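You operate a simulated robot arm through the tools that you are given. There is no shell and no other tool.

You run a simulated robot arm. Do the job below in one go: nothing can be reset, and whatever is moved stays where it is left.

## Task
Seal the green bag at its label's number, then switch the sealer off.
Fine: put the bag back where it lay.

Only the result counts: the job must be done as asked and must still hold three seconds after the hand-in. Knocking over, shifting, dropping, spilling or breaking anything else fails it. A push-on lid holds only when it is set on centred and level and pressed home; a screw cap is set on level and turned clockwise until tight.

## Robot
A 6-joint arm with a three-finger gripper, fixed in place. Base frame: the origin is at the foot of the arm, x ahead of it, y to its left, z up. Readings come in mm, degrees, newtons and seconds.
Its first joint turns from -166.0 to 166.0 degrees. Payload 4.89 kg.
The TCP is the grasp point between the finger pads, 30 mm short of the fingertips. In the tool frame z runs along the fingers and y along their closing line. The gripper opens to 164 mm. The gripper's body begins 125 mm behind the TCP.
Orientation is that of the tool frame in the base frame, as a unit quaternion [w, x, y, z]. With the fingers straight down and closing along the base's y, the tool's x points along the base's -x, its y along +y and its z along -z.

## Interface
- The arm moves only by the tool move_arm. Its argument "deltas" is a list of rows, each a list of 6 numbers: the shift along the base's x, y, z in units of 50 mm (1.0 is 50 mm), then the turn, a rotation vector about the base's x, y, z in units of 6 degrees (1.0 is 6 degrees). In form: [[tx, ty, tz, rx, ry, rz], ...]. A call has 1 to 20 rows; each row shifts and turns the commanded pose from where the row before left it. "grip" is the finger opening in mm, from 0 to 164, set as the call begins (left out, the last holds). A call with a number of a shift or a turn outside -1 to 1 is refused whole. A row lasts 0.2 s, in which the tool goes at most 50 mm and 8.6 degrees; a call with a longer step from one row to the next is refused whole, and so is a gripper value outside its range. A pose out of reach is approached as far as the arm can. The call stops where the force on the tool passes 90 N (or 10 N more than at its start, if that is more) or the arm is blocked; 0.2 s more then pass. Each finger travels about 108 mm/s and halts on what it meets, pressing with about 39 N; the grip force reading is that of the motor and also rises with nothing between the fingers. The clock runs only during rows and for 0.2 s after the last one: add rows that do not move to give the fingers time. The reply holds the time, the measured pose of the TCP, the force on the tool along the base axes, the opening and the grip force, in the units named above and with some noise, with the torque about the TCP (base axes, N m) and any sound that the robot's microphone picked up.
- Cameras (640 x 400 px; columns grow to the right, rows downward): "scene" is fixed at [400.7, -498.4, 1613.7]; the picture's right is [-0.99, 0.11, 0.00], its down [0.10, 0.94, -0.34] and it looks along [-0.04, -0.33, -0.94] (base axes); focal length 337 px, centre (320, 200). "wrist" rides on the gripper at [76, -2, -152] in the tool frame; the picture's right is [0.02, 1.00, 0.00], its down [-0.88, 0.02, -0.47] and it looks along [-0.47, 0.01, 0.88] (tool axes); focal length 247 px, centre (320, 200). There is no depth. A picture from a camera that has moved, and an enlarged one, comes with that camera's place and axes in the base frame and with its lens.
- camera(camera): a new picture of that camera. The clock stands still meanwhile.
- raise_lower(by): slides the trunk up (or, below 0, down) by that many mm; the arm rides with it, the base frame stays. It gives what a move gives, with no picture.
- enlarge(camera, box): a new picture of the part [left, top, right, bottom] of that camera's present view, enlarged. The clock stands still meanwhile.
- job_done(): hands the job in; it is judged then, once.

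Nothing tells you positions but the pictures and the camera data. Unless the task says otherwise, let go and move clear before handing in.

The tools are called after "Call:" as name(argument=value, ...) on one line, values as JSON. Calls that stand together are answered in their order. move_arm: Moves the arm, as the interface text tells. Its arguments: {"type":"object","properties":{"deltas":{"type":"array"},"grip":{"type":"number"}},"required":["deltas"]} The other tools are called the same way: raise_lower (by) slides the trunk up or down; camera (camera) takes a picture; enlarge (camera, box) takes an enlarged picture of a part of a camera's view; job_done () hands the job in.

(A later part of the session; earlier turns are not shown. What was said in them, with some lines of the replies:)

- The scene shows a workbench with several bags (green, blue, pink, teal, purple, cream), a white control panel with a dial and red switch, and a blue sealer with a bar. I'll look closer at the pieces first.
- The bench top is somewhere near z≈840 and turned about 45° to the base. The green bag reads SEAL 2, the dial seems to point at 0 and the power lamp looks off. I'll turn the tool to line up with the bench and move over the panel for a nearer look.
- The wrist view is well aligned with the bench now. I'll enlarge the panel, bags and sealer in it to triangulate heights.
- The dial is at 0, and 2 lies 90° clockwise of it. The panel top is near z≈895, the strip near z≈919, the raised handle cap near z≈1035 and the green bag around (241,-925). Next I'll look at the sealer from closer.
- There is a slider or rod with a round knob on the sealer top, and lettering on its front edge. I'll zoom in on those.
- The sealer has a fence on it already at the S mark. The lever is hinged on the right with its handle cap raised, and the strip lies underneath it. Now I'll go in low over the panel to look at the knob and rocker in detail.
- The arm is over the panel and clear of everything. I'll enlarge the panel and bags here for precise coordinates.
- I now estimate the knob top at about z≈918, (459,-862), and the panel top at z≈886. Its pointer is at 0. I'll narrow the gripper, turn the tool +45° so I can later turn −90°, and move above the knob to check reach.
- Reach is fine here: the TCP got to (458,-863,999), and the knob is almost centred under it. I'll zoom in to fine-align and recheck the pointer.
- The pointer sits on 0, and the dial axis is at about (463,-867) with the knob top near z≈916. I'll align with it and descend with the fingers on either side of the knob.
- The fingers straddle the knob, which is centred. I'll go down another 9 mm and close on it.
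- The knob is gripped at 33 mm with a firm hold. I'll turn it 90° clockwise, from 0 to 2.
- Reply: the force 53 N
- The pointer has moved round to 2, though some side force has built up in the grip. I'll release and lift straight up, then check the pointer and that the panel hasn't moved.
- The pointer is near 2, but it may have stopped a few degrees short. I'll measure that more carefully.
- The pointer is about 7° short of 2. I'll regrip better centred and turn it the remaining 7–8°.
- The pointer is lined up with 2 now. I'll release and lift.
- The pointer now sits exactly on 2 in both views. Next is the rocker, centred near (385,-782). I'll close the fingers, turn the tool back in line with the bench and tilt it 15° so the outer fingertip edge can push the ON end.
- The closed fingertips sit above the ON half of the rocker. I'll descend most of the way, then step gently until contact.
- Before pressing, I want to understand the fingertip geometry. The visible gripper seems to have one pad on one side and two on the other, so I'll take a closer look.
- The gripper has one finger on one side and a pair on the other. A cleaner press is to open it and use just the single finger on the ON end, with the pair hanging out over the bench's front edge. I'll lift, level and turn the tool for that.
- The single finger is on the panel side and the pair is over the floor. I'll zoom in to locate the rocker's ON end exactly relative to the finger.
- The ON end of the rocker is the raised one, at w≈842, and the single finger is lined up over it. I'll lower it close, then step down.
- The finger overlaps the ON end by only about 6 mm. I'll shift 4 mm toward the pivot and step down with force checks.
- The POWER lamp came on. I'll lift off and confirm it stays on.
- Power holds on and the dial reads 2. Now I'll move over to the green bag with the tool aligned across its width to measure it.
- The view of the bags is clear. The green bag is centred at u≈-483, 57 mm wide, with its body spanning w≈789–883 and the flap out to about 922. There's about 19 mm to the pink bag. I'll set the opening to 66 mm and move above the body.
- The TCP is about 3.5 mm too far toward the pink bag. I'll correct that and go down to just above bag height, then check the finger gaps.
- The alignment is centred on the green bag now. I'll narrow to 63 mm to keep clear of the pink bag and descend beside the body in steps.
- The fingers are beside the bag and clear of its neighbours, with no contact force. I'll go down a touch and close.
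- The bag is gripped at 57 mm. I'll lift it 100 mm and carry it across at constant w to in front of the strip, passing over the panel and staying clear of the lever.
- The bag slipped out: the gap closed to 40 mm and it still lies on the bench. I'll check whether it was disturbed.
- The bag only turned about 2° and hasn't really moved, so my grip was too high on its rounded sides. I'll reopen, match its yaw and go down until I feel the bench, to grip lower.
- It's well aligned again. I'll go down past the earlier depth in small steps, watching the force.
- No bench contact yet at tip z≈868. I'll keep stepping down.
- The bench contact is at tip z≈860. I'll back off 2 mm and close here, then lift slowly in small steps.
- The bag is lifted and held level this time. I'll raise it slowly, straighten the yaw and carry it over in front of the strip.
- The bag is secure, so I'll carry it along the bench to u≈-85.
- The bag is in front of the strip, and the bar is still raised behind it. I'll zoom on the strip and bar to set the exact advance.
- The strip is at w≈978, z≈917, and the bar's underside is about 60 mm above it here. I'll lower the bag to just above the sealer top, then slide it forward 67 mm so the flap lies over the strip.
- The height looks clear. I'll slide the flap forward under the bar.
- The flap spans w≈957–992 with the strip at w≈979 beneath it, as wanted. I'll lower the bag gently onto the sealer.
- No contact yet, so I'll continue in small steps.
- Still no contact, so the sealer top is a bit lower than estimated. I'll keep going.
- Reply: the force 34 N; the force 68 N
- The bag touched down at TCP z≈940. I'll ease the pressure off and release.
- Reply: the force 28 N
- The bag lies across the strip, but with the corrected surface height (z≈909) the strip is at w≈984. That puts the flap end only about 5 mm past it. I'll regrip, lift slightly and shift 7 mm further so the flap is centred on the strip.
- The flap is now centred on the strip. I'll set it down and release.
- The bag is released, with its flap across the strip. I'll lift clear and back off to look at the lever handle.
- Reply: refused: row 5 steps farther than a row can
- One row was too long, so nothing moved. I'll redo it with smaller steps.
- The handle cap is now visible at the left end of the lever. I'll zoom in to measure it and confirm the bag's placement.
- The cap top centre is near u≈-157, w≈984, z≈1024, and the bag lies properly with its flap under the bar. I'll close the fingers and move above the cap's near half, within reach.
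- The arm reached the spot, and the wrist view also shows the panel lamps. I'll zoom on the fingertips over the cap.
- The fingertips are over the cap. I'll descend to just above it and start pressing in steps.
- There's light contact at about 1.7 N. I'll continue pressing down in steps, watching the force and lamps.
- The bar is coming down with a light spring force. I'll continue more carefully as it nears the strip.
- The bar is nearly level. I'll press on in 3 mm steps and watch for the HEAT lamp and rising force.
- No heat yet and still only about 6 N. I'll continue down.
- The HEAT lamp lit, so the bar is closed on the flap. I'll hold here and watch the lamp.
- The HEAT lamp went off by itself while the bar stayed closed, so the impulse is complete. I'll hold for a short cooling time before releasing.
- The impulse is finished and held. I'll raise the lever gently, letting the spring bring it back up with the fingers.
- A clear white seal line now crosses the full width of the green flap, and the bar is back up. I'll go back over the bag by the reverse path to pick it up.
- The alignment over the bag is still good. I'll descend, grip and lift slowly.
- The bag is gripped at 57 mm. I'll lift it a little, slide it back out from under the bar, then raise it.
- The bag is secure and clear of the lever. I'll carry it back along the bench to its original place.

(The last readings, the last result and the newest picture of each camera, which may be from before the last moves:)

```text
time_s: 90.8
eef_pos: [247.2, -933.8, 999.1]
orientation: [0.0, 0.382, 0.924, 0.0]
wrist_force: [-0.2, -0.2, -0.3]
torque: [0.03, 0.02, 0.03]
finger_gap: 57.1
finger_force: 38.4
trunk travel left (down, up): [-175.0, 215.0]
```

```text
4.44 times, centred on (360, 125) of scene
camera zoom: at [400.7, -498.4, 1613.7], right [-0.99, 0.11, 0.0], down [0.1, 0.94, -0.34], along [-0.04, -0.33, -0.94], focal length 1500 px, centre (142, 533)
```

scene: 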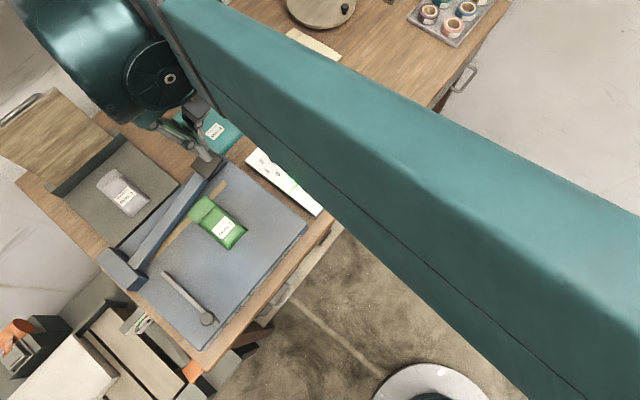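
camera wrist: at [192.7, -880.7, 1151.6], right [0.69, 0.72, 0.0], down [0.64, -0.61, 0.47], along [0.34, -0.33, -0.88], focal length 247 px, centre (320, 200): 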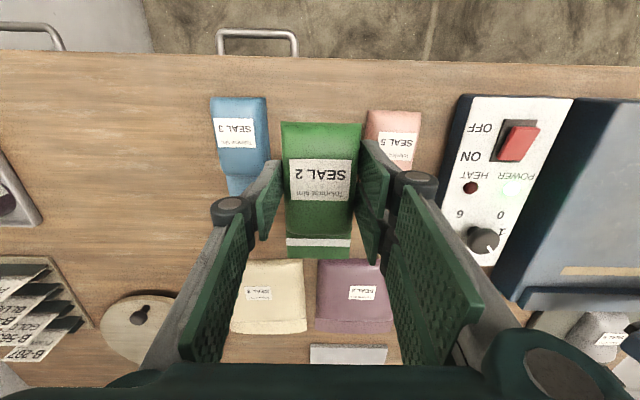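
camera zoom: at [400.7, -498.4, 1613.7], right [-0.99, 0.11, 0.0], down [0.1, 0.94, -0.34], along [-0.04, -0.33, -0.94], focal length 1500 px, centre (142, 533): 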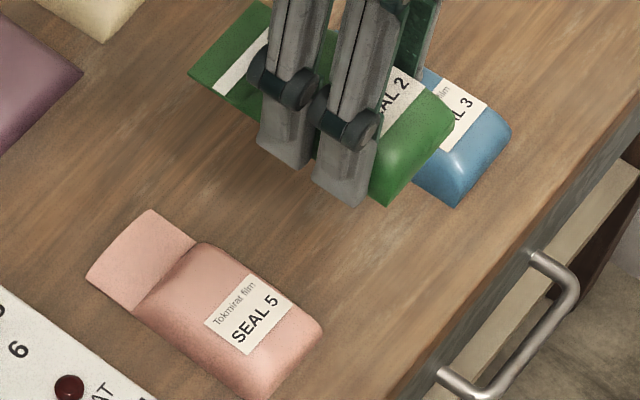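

The bag is back above its place. I'll lower it, with small steps near the bench.

Call:
move_arm(deltas=[[0, 0, -0.3, 0, 0, 0], [0, 0, -0.4, 0, 0, 0], [0, 0, -0.4, 0, 0, 0], [0, 0, -0.4, 0, 0, 0], [0, 0, -0.3, 0, 0, 0], [0, 0, -0.2, 0, 0, 0], [0, 0, 0, 0, 0, 0]])

Call:
move_arm(deltas=[[0, 0, -0.06, 0, 0, 0], [0, 0, 0, 0, 0, 0]])

Call:
enlarge(camera="scene", box=[300, 80, 420, 170])

```text
time_s: 92.4
eef_pos: [247.4, -934.4, 897.0]
orientation: [0.0, 0.382, 0.924, -0.001]
wrist_force: [0.1, 0.1, -0.7]
torque: [-0.01, -0.05, 0.04]
finger_gap: 57.0
finger_force: 39.2
trunk travel left (down, up): [-175.0, 215.0]
```

```text
time_s: 93.0
eef_pos: [246.8, -934.0, 896.1]
orientation: [0.001, 0.382, 0.924, -0.001]
wrist_force: [0.8, 0.0, -1.1]
torque: [0.05, 0.0, 0.0]
finger_gap: 57.3
finger_force: 38.8
trunk travel left (down, up): [-175.0, 215.0]
```

```text
4.44 times, centred on (360, 125) of scene
camera zoom: at [400.7, -498.4, 1613.7], right [-0.99, 0.11, 0.0], down [0.1, 0.94, -0.34], along [-0.04, -0.33, -0.94], focal length 1500 px, centre (142, 533)
```

zoom: 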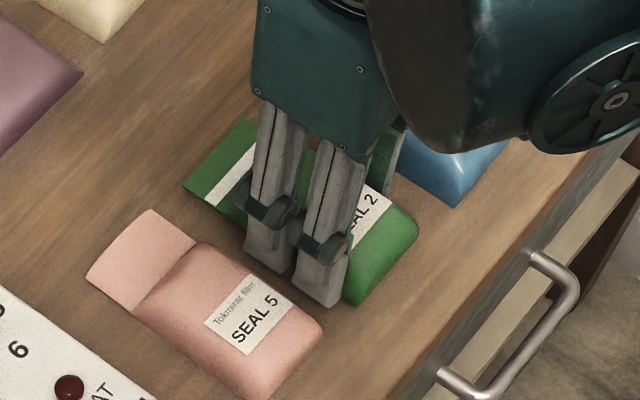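

The corners match the original picture well. I'll lower the last few millimetres and release.

Call:
move_arm(deltas=[[0, 0, -0.05, 0, 0, 0], [0, 0, 0, 0, 0, 0]])

Call:
move_arm(deltas=[[0, 0, -0.03, 0, 0, 0], [0, 0, 0, 0, 0, 0]])

Call:
move_arm(deltas=[[0, 0, -0.02, 0, 0, 0], [0, 0, 0, 0, 0, 0]])

```text
time_s: 93.6
eef_pos: [246.9, -933.5, 892.1]
orientation: [0.0, 0.381, 0.925, 0.0]
wrist_force: [-0.5, -0.4, -0.7]
torque: [0.0, -0.01, -0.01]
finger_gap: 56.9
finger_force: 38.8
trunk travel left (down, up): [-175.0, 215.0]
```

```text
time_s: 94.2
eef_pos: [247.2, -933.6, 891.4]
orientation: [0.0, 0.382, 0.924, 0.0]
wrist_force: [0.3, 0.1, 0.3]
torque: [-0.02, -0.04, 0.0]
finger_gap: 57.2
finger_force: 39.3
trunk travel left (down, up): [-175.0, 215.0]
```

```text
time_s: 94.8
eef_pos: [246.4, -932.3, 890.2]
orientation: [0.0, 0.382, 0.924, 0.0]
wrist_force: [0.9, 0.1, -0.1]
torque: [-0.03, -0.01, -0.02]
finger_gap: 57.1
finger_force: 39.0
trunk travel left (down, up): [-175.0, 215.0]
```

Call:
move_arm(deltas=[[0, 0, -0.02, 0, 0, 0], [0, 0, 0, 0, 0, 0]])

Call:
move_arm(deltas=[[0, 0, 0, 0, 0, 0], [0, 0, 0, 0, 0, 0]], grip=64)

Call:
enlarge(camera="wrist", box=[230, 70, 410, 230])

```text
time_s: 95.4
eef_pos: [246.8, -933.0, 889.3]
orientation: [0.0, 0.383, 0.924, 0.0]
wrist_force: [2.3, -1.9, 11.8]
torque: [-0.31, 0.15, 0.03]
finger_gap: 57.4
finger_force: 39.0
trunk travel left (down, up): [-175.0, 215.0]
```

```text
time_s: 96.0
eef_pos: [246.6, -933.8, 890.1]
orientation: [0.0, 0.382, 0.924, 0.0]
wrist_force: [-2.1, -1.5, 7.1]
torque: [0.09, -0.01, -0.01]
finger_gap: 62.7
finger_force: 0.0
trunk travel left (down, up): [-175.0, 215.0]
```

```text
2.50 times, centred on (320, 150) of wrist
camera zoom: at [191.9, -879.8, 1042.0], right [0.69, 0.72, 0.0], down [0.64, -0.61, 0.47], along [0.34, -0.33, -0.88], focal length 617 px, centre (320, 325)
```

zoom: 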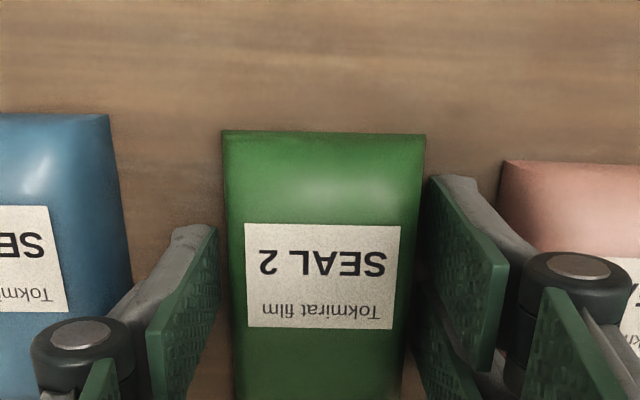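

The bag is released on the bench. I'll lift straight up and compare with the original picture.

Call:
move_arm(deltas=[[0, 0, 0.1, 0, 0, 0], [0, 0, 0.3, 0, 0, 0], [0, 0, 0.6, 0, 0, 0], [0, 0, 0.6, 0, 0, 0], [0, 0, 0.6, 0, 0, 0], [-0.4, 0.4, 0.2, 0, 0, 0], [-0.4, 0.4, 0.2, 0, 0, 0], [0, 0, 0, 0, 0, 0]])

Call:
enlarge(camera="scene", box=[300, 80, 420, 170])

Call:
enlarge(camera="wrist", box=[220, 90, 420, 240])

```text
time_s: 97.8
eef_pos: [205.2, -891.2, 1020.4]
orientation: [0.0, 0.382, 0.924, 0.0]
wrist_force: [-0.1, 0.3, 0.3]
torque: [-0.06, -0.02, 0.02]
finger_gap: 64.0
finger_force: 0.0
trunk travel left (down, up): [-175.0, 215.0]
```

```text
4.44 times, centred on (360, 125) of scene
camera zoom: at [400.7, -498.4, 1613.7], right [-0.99, 0.11, 0.0], down [0.1, 0.94, -0.34], along [-0.04, -0.33, -0.94], focal length 1500 px, centre (142, 533)
```

zoom: 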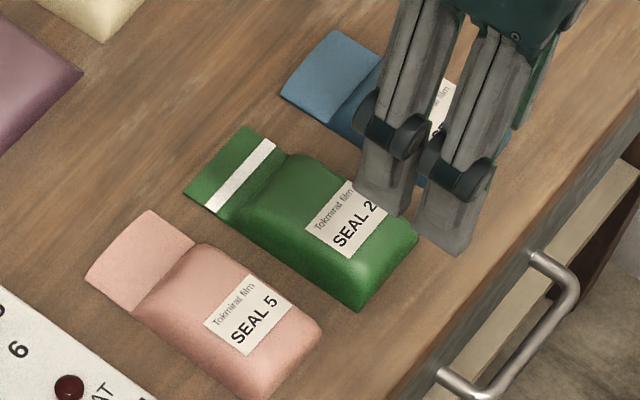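

```text
2.67 times, centred on (320, 165) of wrist
camera zoom: at [151.9, -838.4, 1173.5], right [0.69, 0.72, 0.0], down [0.64, -0.61, 0.47], along [0.34, -0.33, -0.88], focal length 659 px, centre (320, 293)
```

zoom: 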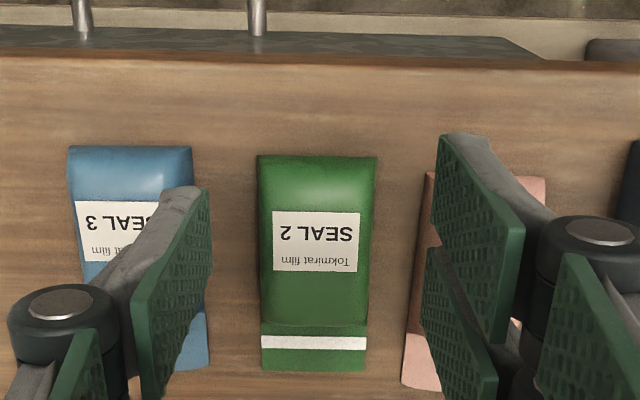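

The green bag is back within about 2 mm of where it lay, sealed, and its neighbours are untouched. Last, I'll turn the tool as before and place the single finger over the rocker's OFF end.

Call:
move_arm(deltas=[[0.1724, 0.2126, -0.02, 0, 0, 1], [0.1724, 0.2126, -0.02, 0, 0, 1], [0.1724, 0.2126, -0.02, 0, 0, 1], [0.1724, 0.2126, -0.02, 0, 0, 1], [0.1724, 0.2126, -0.02, 0, 0, 1], [0.1724, 0.2126, -0.02, 0, 0, 1], [0.1724, 0.2126, -0.02, 0, 0, 1], [0.1724, 0.2126, -0.02, 0, 0, 1], [0.1724, 0.2126, -0.02, 0, 0, 1], [0.1724, 0.2126, -0.02, 0, 0, 1], [0.1724, 0.2126, -0.02, 0, 0, 1], [0.1724, 0.2126, -0.02, 0, 0, 1], [0.1724, 0.2126, -0.02, 0, 0, 1], [0.1724, 0.2126, -0.02, 0, 0, 1], [0.1724, 0.2126, -0.02, 0, 0, 1], [0, 0, 0, 0, 0, 0]], grip=100)

Call:
camera(camera="wrist")

Call:
enlarge(camera="wrist", box=[190, 80, 330, 200])

```text
time_s: 101.2
eef_pos: [336.2, -734.3, 1005.6]
orientation: [0.001, -0.384, 0.923, 0.0]
wrist_force: [0.4, -0.2, 0.9]
torque: [-0.01, -0.04, 0.02]
finger_gap: 100.2
finger_force: 0.0
trunk travel left (down, up): [-175.0, 215.0]
```

```text
taken
camera wrist: at [284.4, -789.6, 1157.7], right [-0.72, 0.69, 0.0], down [0.61, 0.64, 0.47], along [0.33, 0.34, -0.88], focal length 247 px, centre (320, 200)
```

wrist: 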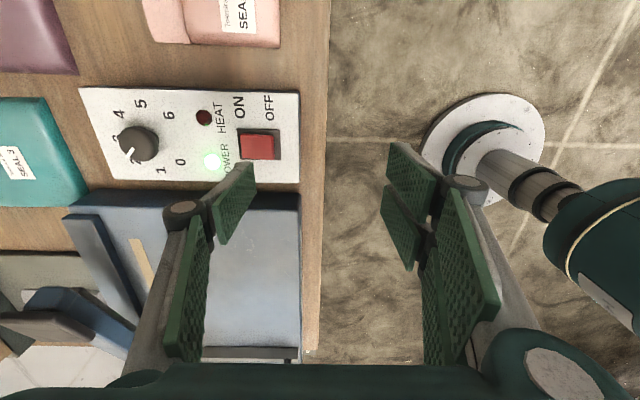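

```text
3.33 times, centred on (260, 140) of wrist
camera zoom: at [284.4, -789.6, 1157.7], right [-0.72, 0.69, 0.0], down [0.61, 0.64, 0.47], along [0.33, 0.34, -0.88], focal length 823 px, centre (520, 400)
```

zoom: 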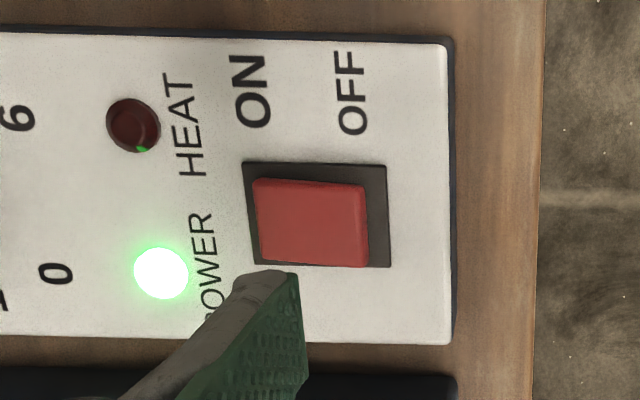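

The rocker's OFF end is at w≈807, and the finger is almost over it. I'll shift 4 mm outward and descend close.

Call:
move_arm(deltas=[[-0.0566, 0.0566, 0, 0, 0, 0], [0, 0, -0.7, 0, 0, 0], [0, 0, -0.68, 0, 0, 0], [0, 0, 0, 0, 0, 0]])

Call:
enlarge(camera="wrist", box=[190, 100, 330, 220])

```text
time_s: 102.2
eef_pos: [332.5, -732.9, 934.2]
orientation: [0.001, -0.384, 0.924, 0.0]
wrist_force: [0.3, -0.3, 0.2]
torque: [0.07, 0.01, 0.02]
finger_gap: 100.0
finger_force: 0.1
trunk travel left (down, up): [-175.0, 215.0]
```

```text
3.33 times, centred on (260, 160) of wrist
camera zoom: at [280.9, -787.8, 1087.9], right [-0.72, 0.69, 0.0], down [0.61, 0.64, 0.47], along [0.33, 0.34, -0.88], focal length 823 px, centre (520, 333)
```

zoom: 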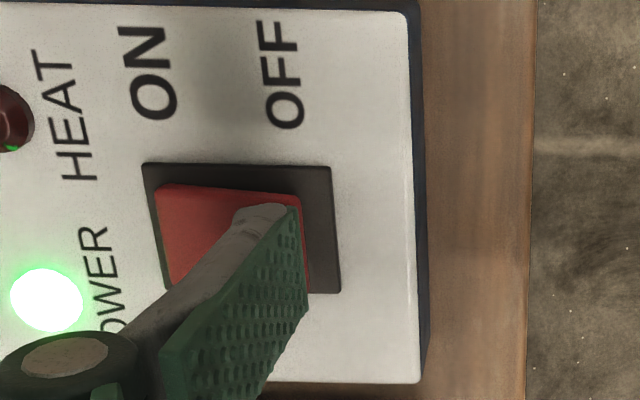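

The finger sits right over the OFF end. I'll step down until the lamp goes out.

Call:
move_arm(deltas=[[0, 0, -0.1, 0, 0, 0], [0, 0, -0.04, 0, 0, 0], [0, 0, 0, 0, 0, 0]])

Call:
move_arm(deltas=[[0, 0, -0.06, 0, 0, 0], [0, 0, 0, 0, 0, 0]])

Call:
enlarge(camera="wrist", box=[190, 100, 330, 220])

```text
time_s: 103.0
eef_pos: [331.9, -731.6, 928.5]
orientation: [0.0, -0.384, 0.923, 0.0]
wrist_force: [0.6, -0.2, -0.2]
torque: [-0.01, 0.01, 0.0]
finger_gap: 99.9
finger_force: 0.0
trunk travel left (down, up): [-175.0, 215.0]
```

```text
time_s: 103.6
eef_pos: [333.3, -731.5, 925.2]
orientation: [0.0, -0.384, 0.923, 0.0]
wrist_force: [-1.0, -0.1, 5.0]
torque: [-0.25, -0.24, -0.09]
finger_gap: 100.8
finger_force: 1.1
trunk travel left (down, up): [-175.0, 215.0]
```

```text
3.33 times, centred on (260, 160) of wrist
camera zoom: at [280.8, -786.7, 1078.3], right [-0.72, 0.69, 0.0], down [0.61, 0.64, 0.47], along [0.33, 0.34, -0.88], focal length 823 px, centre (520, 333)
```

zoom: 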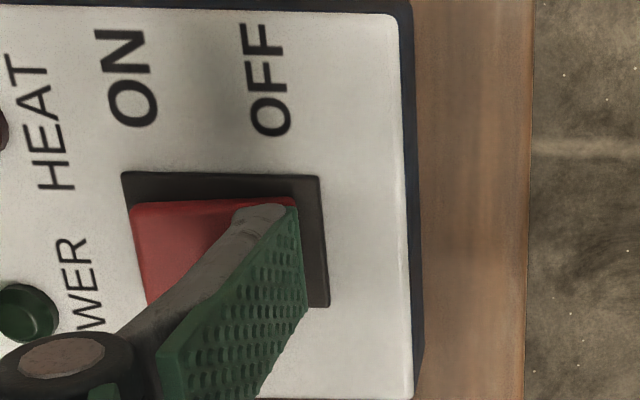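

The POWER lamp is off. I'll lift away, retreat to a clear spot and check everything.

Call:
move_arm(deltas=[[0, 0, 0.6, 0, 0, 0], [0, 0, 0.8, 0, 0, 0], [0, 0.3, 0.7, 0, 0, 0], [0, 0.6, 0.6, 0, 0, 0], [0, 0.8, 0.4, 0, 0, 0], [0, 0.8, 0.3, 0, 0, 0], [0, 0.8, 0.3, 0, 0, 0], [0, 0.6, 0, 0, 0, 0], [0, 0, 0, 0, 0, 0]])

Call:
camera(camera="scene")

Call:
enlarge(camera="scene", box=[240, 120, 360, 220])

Call:
enlarge(camera="scene", box=[300, 80, 420, 170])

Call:
camera(camera="wrist")

```text
time_s: 105.6
eef_pos: [334.1, -537.8, 1111.1]
orientation: [0.0, -0.383, 0.924, 0.0]
wrist_force: [-0.4, 0.6, 0.2]
torque: [-0.08, -0.04, -0.03]
finger_gap: 100.3
finger_force: 0.0
trunk travel left (down, up): [-175.0, 215.0]
```

```text
taken
```

scene: 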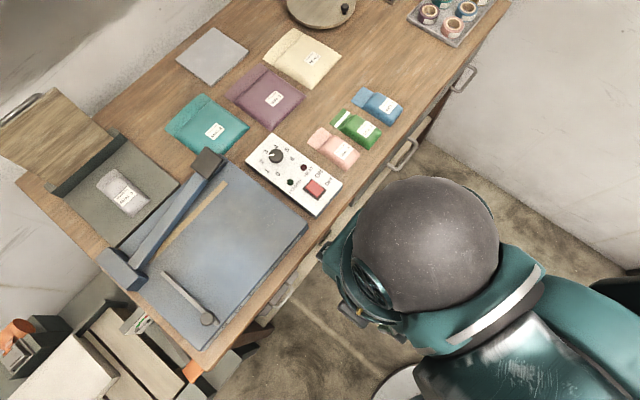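

```text
4.00 times, centred on (300, 170) of scene
camera zoom: at [400.7, -498.4, 1613.7], right [-0.99, 0.11, 0.0], down [0.1, 0.94, -0.34], along [-0.04, -0.33, -0.94], focal length 1350 px, centre (400, 320)
```

zoom: 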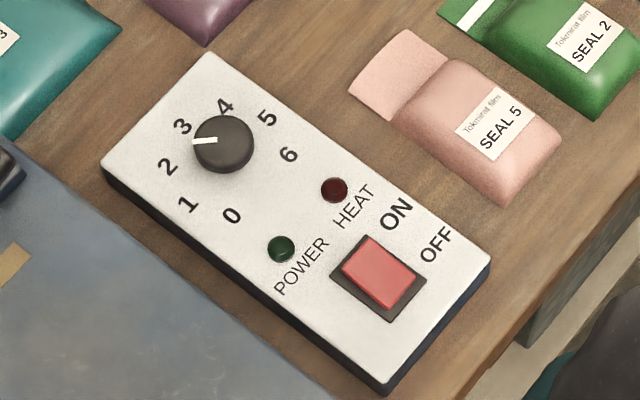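

```text
4.44 times, centred on (360, 125) of scene
camera zoom: at [400.7, -498.4, 1613.7], right [-0.99, 0.11, 0.0], down [0.1, 0.94, -0.34], along [-0.04, -0.33, -0.94], focal length 1500 px, centre (142, 533)
```

zoom: 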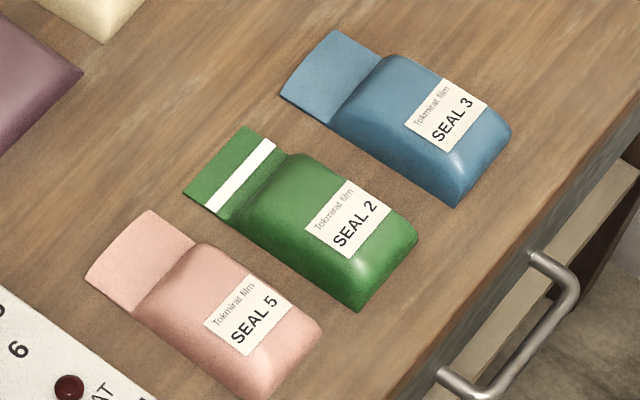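

```text
taken
camera wrist: at [281.9, -591.7, 1263.9], right [-0.72, 0.69, 0.0], down [0.61, 0.64, 0.47], along [0.33, 0.34, -0.88], focal length 247 px, centre (320, 200)
```

wrist: 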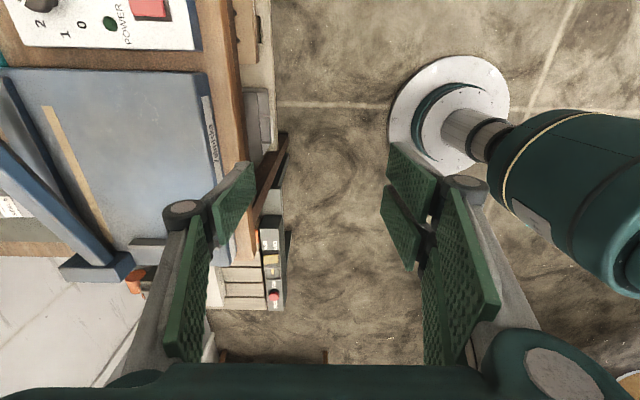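

Everything checks out. The green bag carries a full-width seal and is back in its place, the dial reads 2 and the rocker is at OFF with both lamps dark. The lever is up, the other items look undisturbed (the pink bag may have shifted by 1–2 mm), and the arm is clear, so I'm handing in.

Call:
job_done()

```text
The job is handed in.
```

I sealed the green bag at setting 2, the number on its label, and then switched the sealer off. Both lamps are dark, and the arm is clear of the bench.

- **Seal:** A white seal line runs across the full width of the bag's flap. The HEAT lamp came on when the bar closed and went out by itself. I held the bar down about two seconds longer before releasing it.
- **Bag position:** The first grip slipped and turned the bag about 2° on the bench; the second grip held. After sealing, I put the bag back within about 2 mm of where it lay.
- **Pink bag:** It may have shifted by 1–2 mm, probably when I opened the fingers beside it. Nothing else looks moved.
- **Dial:** I left it at 2.
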